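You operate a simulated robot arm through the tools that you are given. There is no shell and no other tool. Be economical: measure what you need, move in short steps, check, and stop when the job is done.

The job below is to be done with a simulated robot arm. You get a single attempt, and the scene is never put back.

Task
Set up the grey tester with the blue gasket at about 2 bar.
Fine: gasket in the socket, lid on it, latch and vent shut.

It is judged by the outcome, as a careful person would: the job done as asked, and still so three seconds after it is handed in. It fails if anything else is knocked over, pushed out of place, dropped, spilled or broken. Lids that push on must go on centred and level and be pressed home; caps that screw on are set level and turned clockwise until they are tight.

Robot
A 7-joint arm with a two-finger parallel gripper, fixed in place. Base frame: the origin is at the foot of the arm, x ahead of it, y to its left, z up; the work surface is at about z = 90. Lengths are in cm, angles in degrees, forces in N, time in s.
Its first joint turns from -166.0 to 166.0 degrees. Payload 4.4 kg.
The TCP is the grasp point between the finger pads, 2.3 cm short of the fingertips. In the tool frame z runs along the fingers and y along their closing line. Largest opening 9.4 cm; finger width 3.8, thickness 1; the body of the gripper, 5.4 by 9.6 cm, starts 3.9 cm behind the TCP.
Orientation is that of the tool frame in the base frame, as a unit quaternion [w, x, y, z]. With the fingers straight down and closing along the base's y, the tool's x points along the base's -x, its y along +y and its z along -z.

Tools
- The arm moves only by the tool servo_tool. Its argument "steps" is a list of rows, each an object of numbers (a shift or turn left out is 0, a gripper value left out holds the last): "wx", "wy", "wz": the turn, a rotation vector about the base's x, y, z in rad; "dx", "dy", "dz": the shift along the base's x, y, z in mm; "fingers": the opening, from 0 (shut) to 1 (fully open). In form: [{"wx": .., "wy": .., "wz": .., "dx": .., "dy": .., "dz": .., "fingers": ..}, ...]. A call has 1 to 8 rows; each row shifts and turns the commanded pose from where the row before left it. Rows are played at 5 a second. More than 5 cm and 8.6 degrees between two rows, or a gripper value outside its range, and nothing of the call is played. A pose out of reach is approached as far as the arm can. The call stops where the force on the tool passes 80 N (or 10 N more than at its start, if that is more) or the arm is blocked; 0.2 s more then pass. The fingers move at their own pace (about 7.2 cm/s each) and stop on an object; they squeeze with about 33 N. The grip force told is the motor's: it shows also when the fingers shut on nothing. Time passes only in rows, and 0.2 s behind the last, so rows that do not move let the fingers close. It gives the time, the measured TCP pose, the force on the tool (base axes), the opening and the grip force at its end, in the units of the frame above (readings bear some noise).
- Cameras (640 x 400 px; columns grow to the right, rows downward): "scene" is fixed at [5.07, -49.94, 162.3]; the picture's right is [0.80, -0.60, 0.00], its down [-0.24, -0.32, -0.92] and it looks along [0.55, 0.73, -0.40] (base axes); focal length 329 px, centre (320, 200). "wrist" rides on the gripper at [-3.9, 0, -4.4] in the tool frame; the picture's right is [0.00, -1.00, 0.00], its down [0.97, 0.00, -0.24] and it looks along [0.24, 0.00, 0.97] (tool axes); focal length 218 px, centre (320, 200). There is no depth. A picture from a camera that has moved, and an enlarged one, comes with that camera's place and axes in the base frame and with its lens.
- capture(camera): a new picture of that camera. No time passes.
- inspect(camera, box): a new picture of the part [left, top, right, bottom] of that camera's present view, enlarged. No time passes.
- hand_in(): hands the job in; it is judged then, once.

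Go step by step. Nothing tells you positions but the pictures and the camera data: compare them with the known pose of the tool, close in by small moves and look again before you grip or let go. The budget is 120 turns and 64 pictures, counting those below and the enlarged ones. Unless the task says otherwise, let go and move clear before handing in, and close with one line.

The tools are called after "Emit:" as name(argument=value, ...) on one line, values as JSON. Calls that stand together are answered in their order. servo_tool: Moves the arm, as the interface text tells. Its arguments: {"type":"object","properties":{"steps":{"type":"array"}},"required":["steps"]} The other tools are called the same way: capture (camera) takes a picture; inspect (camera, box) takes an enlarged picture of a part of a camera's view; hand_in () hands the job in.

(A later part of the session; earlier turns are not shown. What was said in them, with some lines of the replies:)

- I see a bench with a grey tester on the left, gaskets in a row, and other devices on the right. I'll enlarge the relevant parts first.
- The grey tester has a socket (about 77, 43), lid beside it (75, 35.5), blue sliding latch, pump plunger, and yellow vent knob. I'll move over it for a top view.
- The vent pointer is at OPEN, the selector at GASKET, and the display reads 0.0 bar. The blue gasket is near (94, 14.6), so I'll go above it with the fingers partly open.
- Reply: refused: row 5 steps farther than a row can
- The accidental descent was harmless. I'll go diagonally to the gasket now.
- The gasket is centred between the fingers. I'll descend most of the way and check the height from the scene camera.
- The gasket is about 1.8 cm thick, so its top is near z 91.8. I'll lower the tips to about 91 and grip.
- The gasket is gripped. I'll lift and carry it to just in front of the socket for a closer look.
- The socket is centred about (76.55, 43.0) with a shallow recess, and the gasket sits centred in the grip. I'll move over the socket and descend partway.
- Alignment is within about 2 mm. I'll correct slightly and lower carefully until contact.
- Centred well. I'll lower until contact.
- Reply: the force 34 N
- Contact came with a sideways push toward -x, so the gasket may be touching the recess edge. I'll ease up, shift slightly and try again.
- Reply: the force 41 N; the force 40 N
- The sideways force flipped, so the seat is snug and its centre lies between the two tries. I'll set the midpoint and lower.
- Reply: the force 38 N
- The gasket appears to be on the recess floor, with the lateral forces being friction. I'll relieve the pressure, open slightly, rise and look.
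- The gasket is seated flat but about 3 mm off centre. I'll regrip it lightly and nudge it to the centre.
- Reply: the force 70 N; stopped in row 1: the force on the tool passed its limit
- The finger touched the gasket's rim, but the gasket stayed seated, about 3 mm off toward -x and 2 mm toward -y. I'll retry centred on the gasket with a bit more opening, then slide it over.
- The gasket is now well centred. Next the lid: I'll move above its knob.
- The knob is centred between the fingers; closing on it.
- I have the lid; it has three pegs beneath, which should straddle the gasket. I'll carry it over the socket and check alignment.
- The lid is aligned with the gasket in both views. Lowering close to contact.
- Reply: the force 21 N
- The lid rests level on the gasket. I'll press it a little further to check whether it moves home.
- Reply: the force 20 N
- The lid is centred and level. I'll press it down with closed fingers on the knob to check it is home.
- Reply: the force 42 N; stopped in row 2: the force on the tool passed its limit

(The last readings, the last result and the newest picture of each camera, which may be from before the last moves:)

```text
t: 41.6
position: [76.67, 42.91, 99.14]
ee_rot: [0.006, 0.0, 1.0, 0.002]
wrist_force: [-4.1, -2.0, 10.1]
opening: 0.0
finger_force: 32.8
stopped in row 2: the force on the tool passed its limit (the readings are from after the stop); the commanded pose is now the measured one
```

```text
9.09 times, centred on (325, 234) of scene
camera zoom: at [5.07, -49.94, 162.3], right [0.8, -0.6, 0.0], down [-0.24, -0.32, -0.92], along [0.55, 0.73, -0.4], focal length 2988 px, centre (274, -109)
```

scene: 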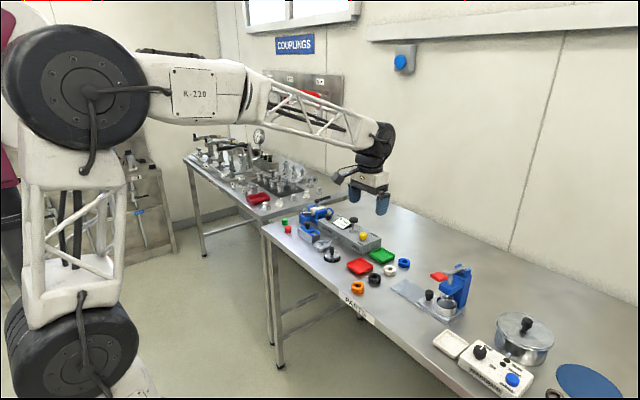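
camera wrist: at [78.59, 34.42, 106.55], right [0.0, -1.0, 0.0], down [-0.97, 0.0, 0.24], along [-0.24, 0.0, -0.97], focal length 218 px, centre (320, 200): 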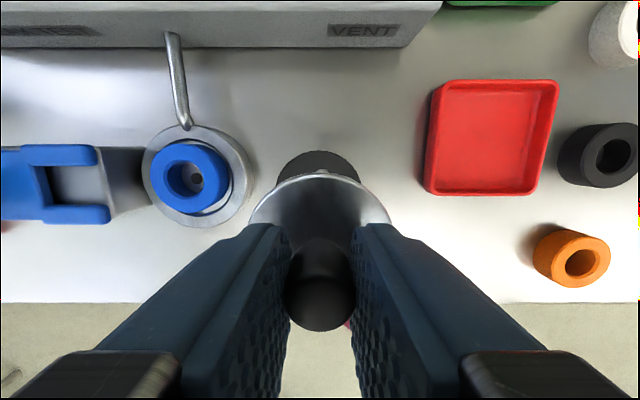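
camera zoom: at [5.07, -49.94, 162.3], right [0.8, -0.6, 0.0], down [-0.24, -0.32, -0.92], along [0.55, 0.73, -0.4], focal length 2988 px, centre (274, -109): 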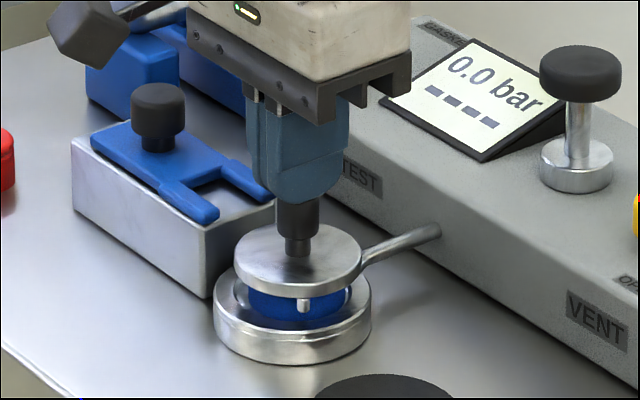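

The lid withstands 80 N without moving, so it is home. Next the latch: move above its knob at about (76.5, 54).

Emit:
servo_tool(steps=[{"dz": 40}, {"dz": 20, "dy": 37}, {"dy": 38, "fingers": 0.45}, {"dy": 35}, {}, {}])

Emit:
inspect(camera="wrist", box=[180, 60, 460, 260])

```text
t: 43.0
position: [76.98, 53.8, 105.43]
ee_rot: [0.005, 0.001, 1.0, 0.003]
wrist_force: [0.0, -0.3, 1.2]
opening: 4.22
finger_force: 0.1
```

```text
2.00 times, centred on (320, 160) of wrist
camera zoom: at [80.85, 53.82, 109.84], right [0.0, -1.0, -0.01], down [-0.97, 0.0, 0.23], along [-0.23, 0.01, -0.97], focal length 436 px, centre (320, 280)
```

zoom: 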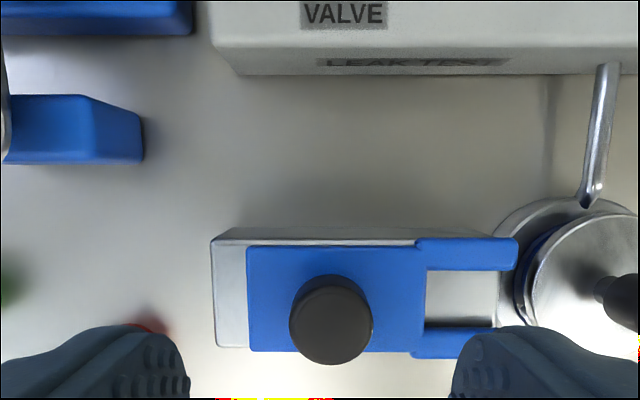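

Emit:
servo_tool(steps=[{"dx": -6, "dy": -2, "dz": -35}, {"dz": -35}, {"dz": -15}, {}])

Emit:
capture(camera="wrist")

Emit:
inspect(camera="scene", box=[280, 202, 360, 256])

```text
t: 44.0
position: [76.07, 53.71, 97.05]
ee_rot: [0.007, 0.0, 1.0, 0.005]
wrist_force: [-19.0, -2.7, 52.7]
opening: 4.35
finger_force: 0.4
```

```text
18 pictures are left
camera wrist: at [79.91, 53.63, 101.49], right [0.0, -1.0, -0.01], down [-0.97, 0.0, 0.23], along [-0.23, 0.01, -0.97], focal length 218 px, centre (320, 200)
```

wrist: 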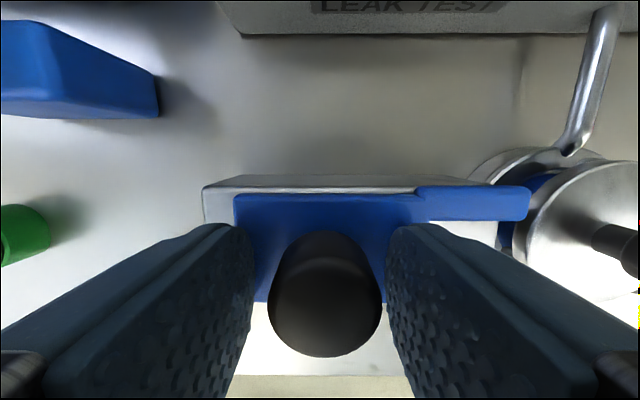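

```text
7.41 times, centred on (320, 229) of scene
camera zoom: at [5.07, -49.94, 162.3], right [0.8, -0.6, 0.0], down [-0.24, -0.32, -0.92], along [0.55, 0.73, -0.4], focal length 2434 px, centre (320, -15)
```

zoom: 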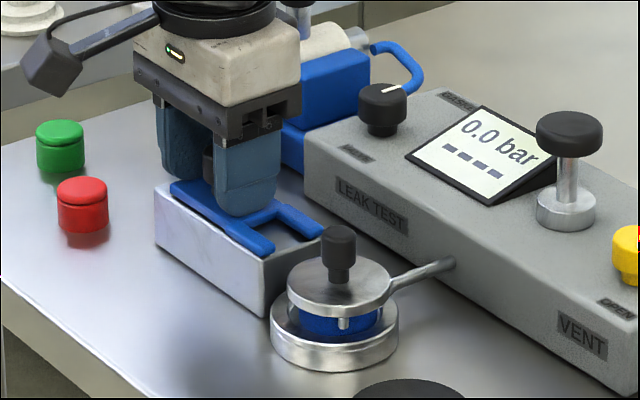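

The fingertips touch the latch plate (top about 94.7), which means it clears the lid. I'll lift a little and grip the latch knob.

Emit:
servo_tool(steps=[{"dz": 6}, {}, {"fingers": 0.1}, {}, {}, {}])

```text
t: 45.4
position: [76.07, 53.46, 97.2]
ee_rot: [0.005, 0.0, 1.0, 0.002]
wrist_force: [5.5, -23.3, 0.6]
opening: 2.56
finger_force: 45.0
```

Emit:
servo_tool(steps=[{"dy": -8}, {"dy": -8}, {"dy": -8}, {}])

Emit:
inspect(camera="scene", box=[280, 202, 360, 256])

```text
t: 46.4
position: [76.04, 51.09, 97.02]
ee_rot: [0.004, 0.001, 1.0, 0.004]
wrist_force: [-19.9, 0.3, 5.2]
opening: 2.51
finger_force: 44.9
```

```text
7.41 times, centred on (320, 229) of scene
camera zoom: at [5.07, -49.94, 162.3], right [0.8, -0.6, 0.0], down [-0.24, -0.32, -0.92], along [0.55, 0.73, -0.4], focal length 2434 px, centre (320, -15)
```

zoom: 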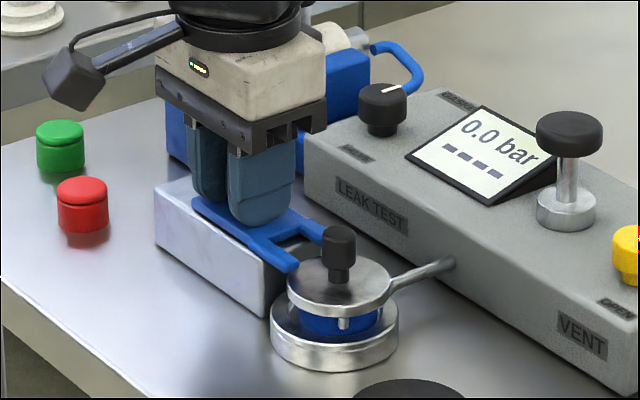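

Emit:
servo_tool(steps=[{"dx": -1.5, "dy": -7}, {"dy": -7}, {"dy": -7}, {}])

Emit:
inspect(camera="scene", box=[280, 202, 360, 256])

```text
t: 47.4
position: [75.97, 49.11, 97.06]
ee_rot: [0.006, 0.0, 1.0, 0.002]
wrist_force: [34.3, -1.2, -2.5]
opening: 2.52
finger_force: 45.0
```

```text
7.41 times, centred on (320, 229) of scene
camera zoom: at [5.07, -49.94, 162.3], right [0.8, -0.6, 0.0], down [-0.24, -0.32, -0.92], along [0.55, 0.73, -0.4], focal length 2434 px, centre (320, -15)
```

zoom: 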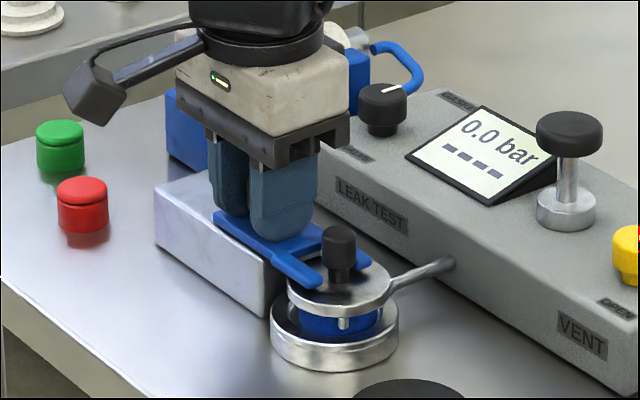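

The fork is passing over the lid around its knob. Continuing to the stop.

Emit:
servo_tool(steps=[{"dx": 1, "dy": -5}, {"dy": -5}, {"dy": -3}, {}])

Emit:
servo_tool(steps=[{"dy": -4}, {"dy": -3}, {}])

Emit:
inspect(camera="scene", box=[280, 202, 360, 256])

```text
t: 48.0
position: [75.88, 48.85, 97.02]
ee_rot: [0.006, -0.002, 1.0, 0.005]
wrist_force: [10.5, 38.2, -12.7]
opening: 2.53
finger_force: 44.7
stopped in row 2: the force on the tool passed its limit (the readings are from after the stop); the commanded pose is now the measured one
```

```text
t: 48.4
position: [75.96, 48.94, 97.12]
ee_rot: [0.007, -0.003, 1.0, 0.007]
wrist_force: [11.5, 38.3, -11.6]
opening: 2.54
finger_force: 45.8
stopped in row 2: the force on the tool passed its limit (the readings are from after the stop); the commanded pose is now the measured one
```

```text
7.41 times, centred on (320, 229) of scene
camera zoom: at [5.07, -49.94, 162.3], right [0.8, -0.6, 0.0], down [-0.24, -0.32, -0.92], along [0.55, 0.73, -0.4], focal length 2434 px, centre (320, -15)
```

zoom: 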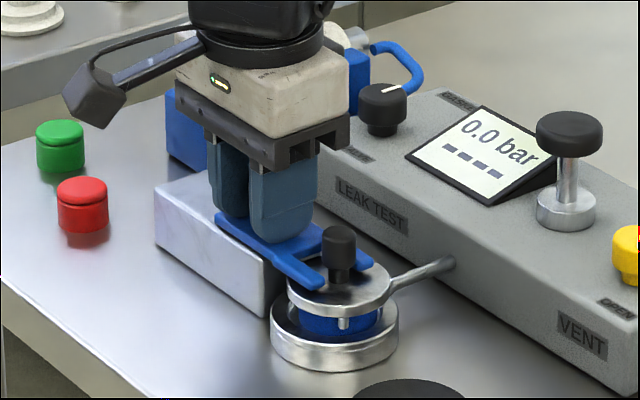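

The latch reached a firm stop with the lid undisturbed. I'll release and look from above.

Emit:
servo_tool(steps=[{"fingers": 0.42}, {}, {"dz": 40}, {"dz": 45}, {"dy": -30, "dx": 10}, {}])

Emit:
capture(camera="wrist")

```text
t: 49.8
position: [76.88, 45.64, 105.75]
ee_rot: [0.006, -0.001, 1.0, 0.006]
wrist_force: [0.4, 0.0, 0.6]
opening: 3.95
finger_force: 0.1
```

```text
13 pictures are left
camera wrist: at [80.63, 45.7, 110.3], right [0.0, -1.0, -0.01], down [-0.97, -0.01, 0.23], along [-0.23, 0.01, -0.97], focal length 218 px, centre (320, 200)
```

wrist: 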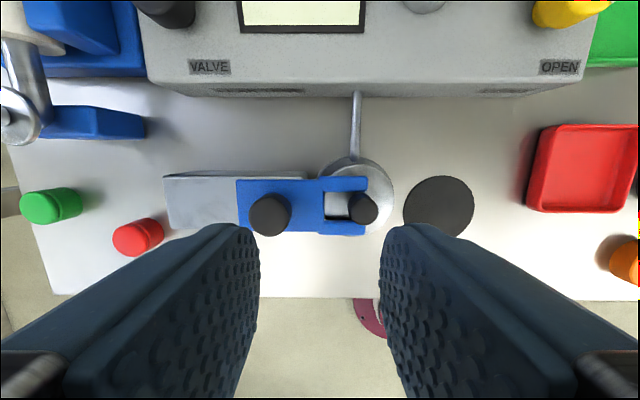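

The latch fork is fully over the lid. Now the vent knob, near (88.7, 32): I'll move over it and look.

Emit:
servo_tool(steps=[{"dz": 25}, {"dx": 27, "dy": -34, "fingers": 0.5}, {"dx": 28, "dy": -34}, {"dx": 28, "dy": -34}, {"dx": 28, "dy": -34}, {}, {}])

Emit:
capture(camera="wrist")

```text
t: 51.4
position: [87.8, 31.92, 108.46]
ee_rot: [0.007, -0.002, 1.0, 0.006]
wrist_force: [-0.5, 0.0, -0.1]
opening: 4.69
finger_force: 0.0
```

```text
12 pictures are left
camera wrist: at [91.57, 31.92, 112.92], right [0.0, -1.0, -0.01], down [-0.97, -0.01, 0.23], along [-0.23, 0.01, -0.97], focal length 218 px, centre (320, 200)
```

wrist: 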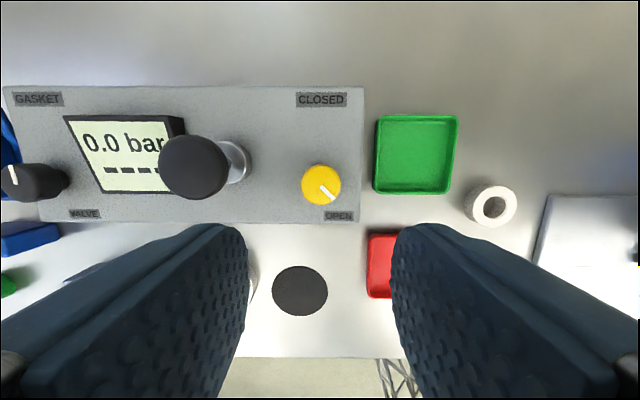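

Emit:
servo_tool(steps=[{"dx": 12, "wz": -0.131}, {"wz": -0.131}, {"wz": -0.131}, {"wz": -0.131}, {"wz": -0.131}, {"wz": -0.131}, {"dz": -40}, {}])

Emit:
capture(camera="wrist")

```text
t: 53.2
position: [89.29, 32.01, 104.19]
ee_rot: [0.008, 0.382, 0.924, 0.004]
wrist_force: [0.0, -0.6, 0.4]
opening: 4.68
finger_force: 0.0
```

```text
11 pictures are left
camera wrist: at [91.88, 29.32, 108.67], right [-0.71, -0.71, -0.01], down [-0.69, 0.69, 0.23], along [-0.15, 0.17, -0.97], focal length 218 px, centre (320, 200)
```

wrist: 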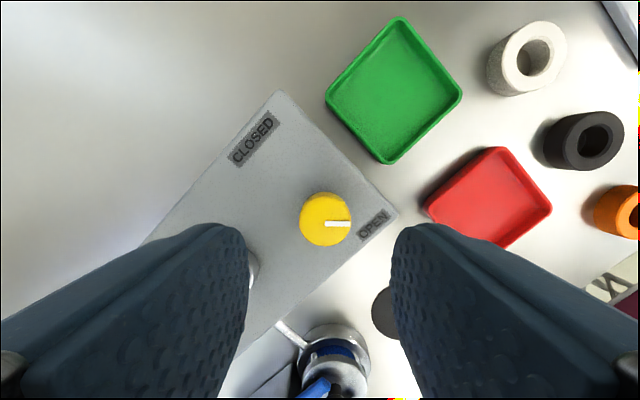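

Emit:
servo_tool(steps=[{"dx": -1.5, "dy": -1.5, "dz": -35}, {"dz": -26}, {}])

Emit:
inspect(camera="scene", box=[340, 190, 420, 244])

```text
t: 54.0
position: [89.13, 32.03, 98.02]
ee_rot: [0.008, 0.381, 0.925, 0.004]
wrist_force: [0.1, 0.3, 1.2]
opening: 4.71
finger_force: 0.0
```

```text
7.41 times, centred on (380, 217) of scene
camera zoom: at [5.07, -49.94, 162.3], right [0.8, -0.6, 0.0], down [-0.24, -0.32, -0.92], along [0.55, 0.73, -0.4], focal length 2434 px, centre (-124, 74)
```

zoom: 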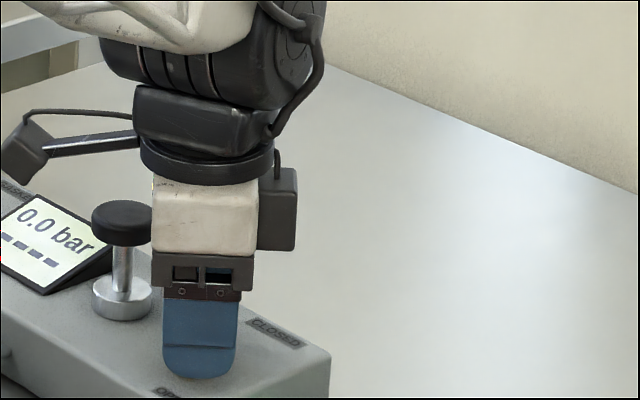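

Emit:
servo_tool(steps=[{"fingers": 0.1}, {}, {}, {}])

Emit:
servo_tool(steps=[{"wz": 0.131}, {"wz": 0.131}, {"wz": 0.131}, {"wz": 0.131}, {}])

Emit:
servo_tool(steps=[{"wz": 0.131}, {"wz": 0.131}, {"wz": 0.131}, {"wz": 0.131}, {}])

```text
t: 55.0
position: [88.97, 31.9, 98.14]
ee_rot: [0.008, 0.381, 0.925, 0.003]
wrist_force: [-10.6, -8.4, 0.5]
opening: 2.96
finger_force: 44.8
```

```text
t: 56.2
position: [89.02, 31.89, 98.14]
ee_rot: [0.008, 0.128, 0.992, 0.004]
wrist_force: [26.5, 4.5, -4.1]
opening: 3.0
finger_force: 44.9
```

```text
t: 57.4
position: [89.12, 31.89, 98.18]
ee_rot: [0.006, -0.135, 0.991, 0.007]
wrist_force: [11.1, 24.1, 6.2]
opening: 2.97
finger_force: 45.1
```

Emit:
servo_tool(steps=[{"wz": 0.131}, {"wz": 0.131}, {"wz": 0.131}, {"wz": 0.131}, {}])

Emit:
inspect(camera="wrist", box=[200, 100, 440, 400])

```text
t: 58.6
position: [88.98, 31.94, 98.1]
ee_rot: [0.003, -0.385, 0.923, 0.008]
wrist_force: [-17.0, 21.5, 12.8]
opening: 2.95
finger_force: 46.0
```

```text
1.33 times, centred on (320, 250) of wrist
camera zoom: at [91.65, 34.68, 102.52], right [0.71, -0.7, -0.01], down [-0.68, -0.7, 0.23], along [-0.17, -0.15, -0.97], focal length 291 px, centre (320, 133)
```

zoom: 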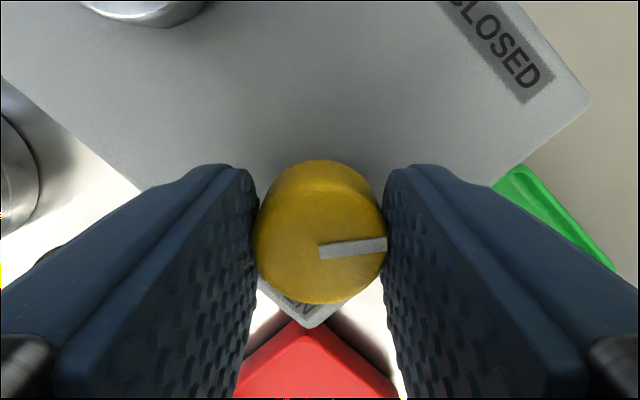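

The knob turned with the gripper and points up-right, but the CLOSED label lies straight above. I'll keep turning to find the stop.

Emit:
servo_tool(steps=[{"wz": 0.131}, {"wz": 0.131}, {"wz": 0.131}, {}])

Emit:
inspect(camera="wrist", box=[200, 100, 440, 400])

```text
t: 59.6
position: [89.03, 31.92, 98.25]
ee_rot: [0.003, -0.558, 0.829, 0.008]
wrist_force: [-15.7, 7.0, 14.2]
opening: 2.91
finger_force: 45.1
```

```text
1.33 times, centred on (320, 250) of wrist
camera zoom: at [90.43, 35.51, 102.52], right [0.93, -0.38, -0.01], down [-0.36, -0.9, 0.23], along [-0.1, -0.21, -0.97], focal length 291 px, centre (320, 133)
```

zoom: 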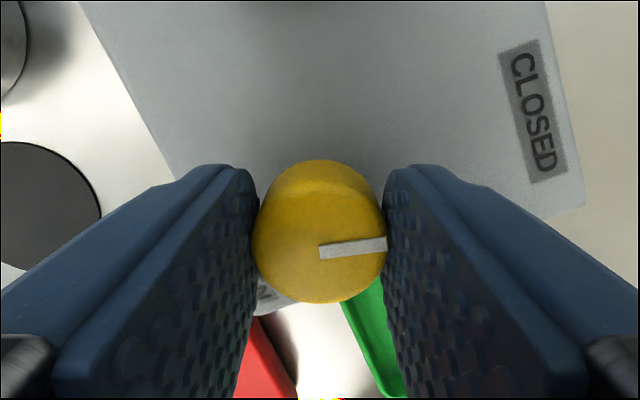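

No slip and no stop yet; the pointer still needs about 20° more to aim at CLOSED.

Emit:
servo_tool(steps=[{"wz": 0.131}, {"wz": 0.131}, {"wz": 0.131}, {}])

Emit:
inspect(camera="wrist", box=[200, 100, 440, 400])

```text
t: 60.6
position: [89.02, 31.77, 98.0]
ee_rot: [0.0, 0.71, -0.704, -0.009]
wrist_force: [22.0, -11.5, -0.5]
opening: 2.98
finger_force: 45.3
```

```text
1.33 times, centred on (320, 250) of wrist
camera zoom: at [88.99, 35.77, 102.47], right [1.0, 0.01, -0.01], down [0.01, -0.97, 0.23], along [-0.01, -0.23, -0.97], focal length 291 px, centre (320, 133)
```

zoom: 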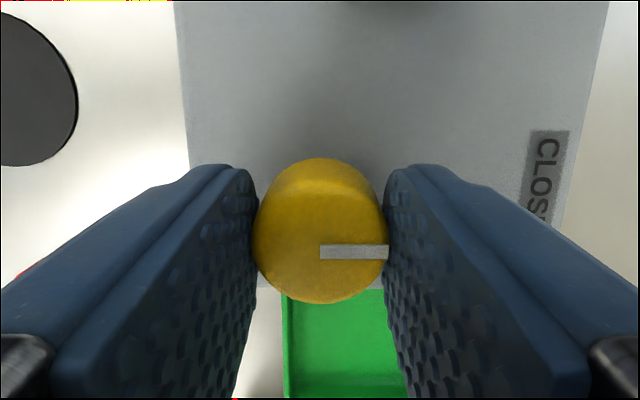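

The pointer now aims straight at CLOSED and the grip slipped slightly, indicating the stop. I'll release, rise and move above the pump plunger with fingers shut.

Emit:
servo_tool(steps=[{"wz": 0.06}, {}, {"fingers": 0.5}, {}, {"dz": 45}, {"dz": 45}, {"dy": 20, "fingers": 0}, {}])

Emit:
capture(camera="wrist")

```text
t: 62.4
position: [88.98, 33.94, 107.17]
ee_rot: [-0.001, 0.73, -0.683, -0.009]
wrist_force: [0.6, -0.8, 0.3]
opening: 0.0
finger_force: 33.4
```

```text
6 pictures are left
camera wrist: at [88.69, 37.81, 111.56], right [1.0, 0.07, -0.01], down [0.07, -0.97, 0.23], along [0.0, -0.23, -0.97], focal length 218 px, centre (320, 200)
```

wrist: 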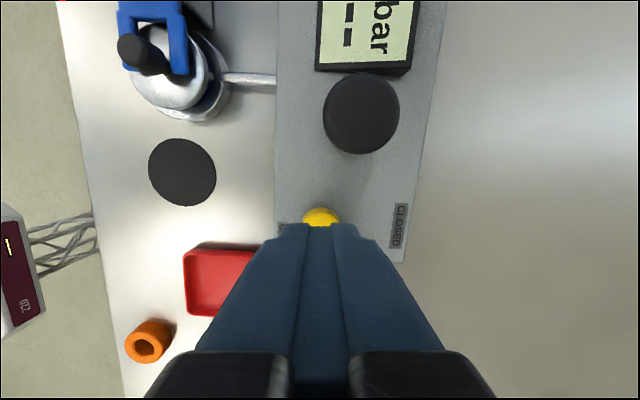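

The plunger cap is at about (90.3, 39.5, 101). I'll move over it and touch down gently.

Emit:
servo_tool(steps=[{"dx": 5, "dy": 27}, {"dx": 6, "dy": 28}, {"dz": -20}, {}])

Emit:
servo_tool(steps=[{"dz": -8}, {"dz": -5}, {"dz": -5}, {}])

```text
t: 63.4
position: [90.33, 39.58, 105.25]
ee_rot: [0.0, 0.73, -0.683, -0.009]
wrist_force: [0.6, -0.1, 0.4]
opening: 0.01
finger_force: 33.6
```

```text
t: 64.4
position: [90.1, 39.44, 103.41]
ee_rot: [0.0, 0.731, -0.683, -0.009]
wrist_force: [-0.6, -0.2, -0.3]
opening: 0.0
finger_force: 33.4
```

Emit:
servo_tool(steps=[{"dz": -5}, {"dz": -5}, {}])

```text
t: 65.2
position: [90.13, 39.51, 102.31]
ee_rot: [-0.001, 0.73, -0.683, -0.009]
wrist_force: [1.0, 0.8, 1.9]
opening: 0.01
finger_force: 32.3
```

Emit:
servo_tool(steps=[{"dz": -5}, {"dz": -5}, {}])

Emit:
inspect(camera="scene", box=[310, 190, 400, 250])

```text
t: 66.0
position: [90.01, 39.41, 101.31]
ee_rot: [0.0, 0.73, -0.683, -0.009]
wrist_force: [2.1, 0.3, 4.0]
opening: 0.0
finger_force: 32.9
```

```text
6.67 times, centred on (355, 220) of scene
camera zoom: at [5.07, -49.94, 162.3], right [0.8, -0.6, 0.0], down [-0.24, -0.32, -0.92], along [0.55, 0.73, -0.4], focal length 2191 px, centre (87, 67)
```

zoom: 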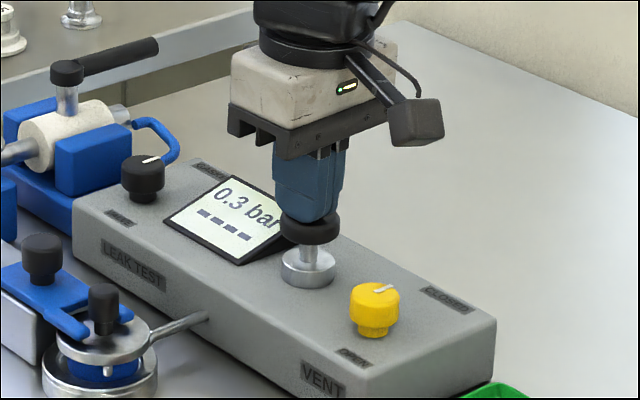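

The pump works: 0.3 bar so far, partway through a stroke. I'll press on to the end of the stroke.

Emit:
servo_tool(steps=[{"dz": -4}, {"dz": -4}, {"dz": -4}, {}])

Emit:
servo_tool(steps=[{"dz": -3}, {"dz": -3}, {}])

```text
t: 67.0
position: [90.24, 39.31, 100.2]
ee_rot: [-0.001, 0.731, -0.683, -0.009]
wrist_force: [1.5, 2.4, 6.2]
opening: 0.03
finger_force: 32.9
```

```text
t: 67.8
position: [90.31, 39.48, 99.95]
ee_rot: [-0.003, 0.73, -0.683, -0.008]
wrist_force: [-8.7, -9.3, 47.8]
opening: 0.02
finger_force: 33.0
```

Emit:
inspect(camera="scene", box=[330, 205, 366, 229])

```text
16.00 times, centred on (348, 217) of scene
camera zoom: at [5.07, -49.94, 162.3], right [0.8, -0.6, 0.0], down [-0.24, -0.32, -0.92], along [0.55, 0.73, -0.4], focal length 5259 px, centre (-128, -72)
```

zoom: 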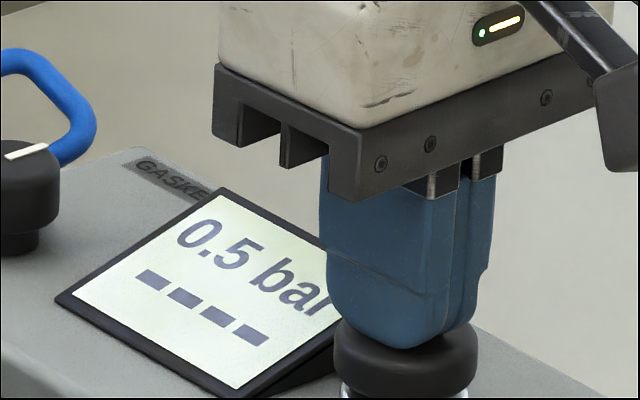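

One full stroke gives 0.5 bar, so three more are needed. Second stroke now.

Emit:
servo_tool(steps=[{"dz": 43}, {}, {}, {"dz": -15}, {"dz": -12}, {"dz": -10}, {"dz": -6}, {}])

Emit:
inspect(camera="scene", box=[330, 205, 366, 229])

```text
t: 69.6
position: [90.31, 39.43, 99.93]
ee_rot: [-0.003, 0.73, -0.684, -0.008]
wrist_force: [-4.7, -8.9, 49.4]
opening: 0.04
finger_force: 33.5
```

```text
16.00 times, centred on (348, 217) of scene
camera zoom: at [5.07, -49.94, 162.3], right [0.8, -0.6, 0.0], down [-0.24, -0.32, -0.92], along [0.55, 0.73, -0.4], focal length 5259 px, centre (-128, -72)
```

zoom: 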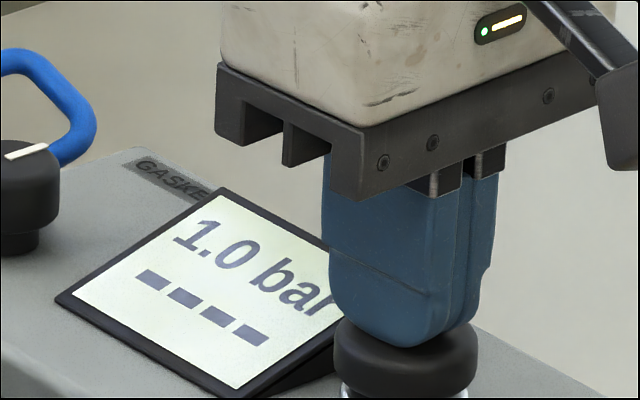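

Exactly 1.0 bar after two strokes. Two more identical strokes.

Emit:
servo_tool(steps=[{"dz": 43}, {}, {}, {"dz": -15}, {"dz": -12}, {"dz": -10}, {"dz": -6}, {}])

Emit:
servo_tool(steps=[{"dz": 43}, {}, {}, {"dz": -15}, {"dz": -12}, {"dz": -10}, {"dz": -6}, {}])

Emit:
servo_tool(steps=[{"dz": 45}, {"dz": 45}, {"dz": 30}, {"dx": -30, "dy": -30}, {"dx": -30, "dy": -30}, {"dx": -30, "dy": -30}, {}, {}])

Emit:
inspect(camera="scene", box=[290, 190, 398, 260])

```text
t: 71.4
position: [90.2, 39.46, 99.84]
ee_rot: [-0.003, 0.73, -0.683, -0.008]
wrist_force: [-5.5, 12.8, 50.2]
opening: 0.0
finger_force: 33.1
```

```text
t: 73.2
position: [90.08, 39.36, 99.89]
ee_rot: [-0.002, 0.73, -0.683, -0.009]
wrist_force: [-8.1, -8.2, 46.9]
opening: 0.03
finger_force: 33.5
```

```text
t: 75.0
position: [81.17, 30.32, 111.46]
ee_rot: [0.0, 0.73, -0.683, -0.009]
wrist_force: [-0.2, 0.6, -0.5]
opening: 0.0
finger_force: 33.2
```

```text
5.71 times, centred on (344, 225) of scene
camera zoom: at [5.07, -49.94, 162.3], right [0.8, -0.6, 0.0], down [-0.24, -0.32, -0.92], along [0.55, 0.73, -0.4], focal length 1878 px, centre (183, 57)
```

zoom: 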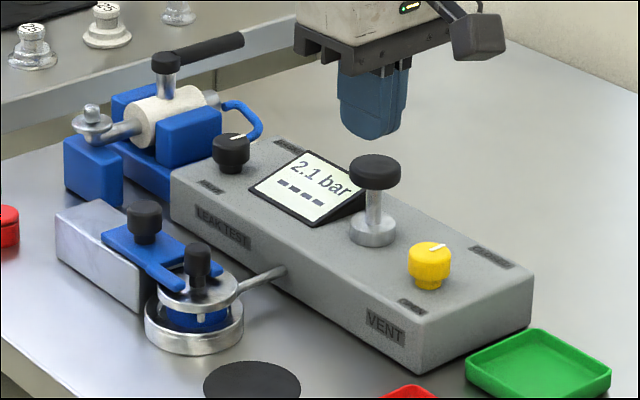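

The display reads 2.1 bar and the latch, lid and vent look right. I'll wait a few seconds and confirm it holds.

Emit:
servo_tool(steps=[{"dx": -30, "dy": -20}, {}, {}, {}, {}, {}, {}, {}])

Emit:
servo_tool(steps=[{}, {}, {}, {}, {}, {}, {}, {}])

Emit:
inspect(camera="scene", box=[290, 190, 398, 260])

```text
t: 76.8
position: [78.31, 28.32, 111.6]
ee_rot: [-0.001, 0.73, -0.683, -0.009]
wrist_force: [0.5, -0.3, 0.2]
opening: 0.03
finger_force: 32.6
```

```text
t: 78.6
position: [78.29, 28.31, 111.58]
ee_rot: [0.001, 0.73, -0.683, -0.009]
wrist_force: [0.8, 0.8, 0.9]
opening: 0.01
finger_force: 32.8
```

```text
5.71 times, centred on (344, 225) of scene
camera zoom: at [5.07, -49.94, 162.3], right [0.8, -0.6, 0.0], down [-0.24, -0.32, -0.92], along [0.55, 0.73, -0.4], focal length 1878 px, centre (183, 57)
```

zoom: 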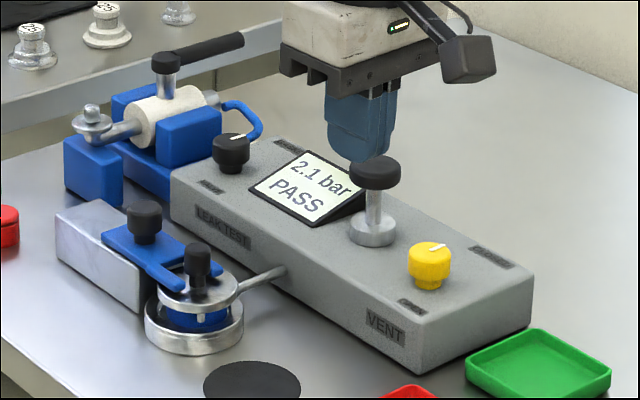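

The tester holds 2.1 bar and shows PASS, and the arm is clear. Handing in.

Emit:
hand_in()

```text
The job is handed in.
```

The grey tester is set up with the blue gasket in the socket, the lid on it, and the latch and vent shut. It reads 2.1 bar, still held about 4 s after the first reading, and the display shows PASS.
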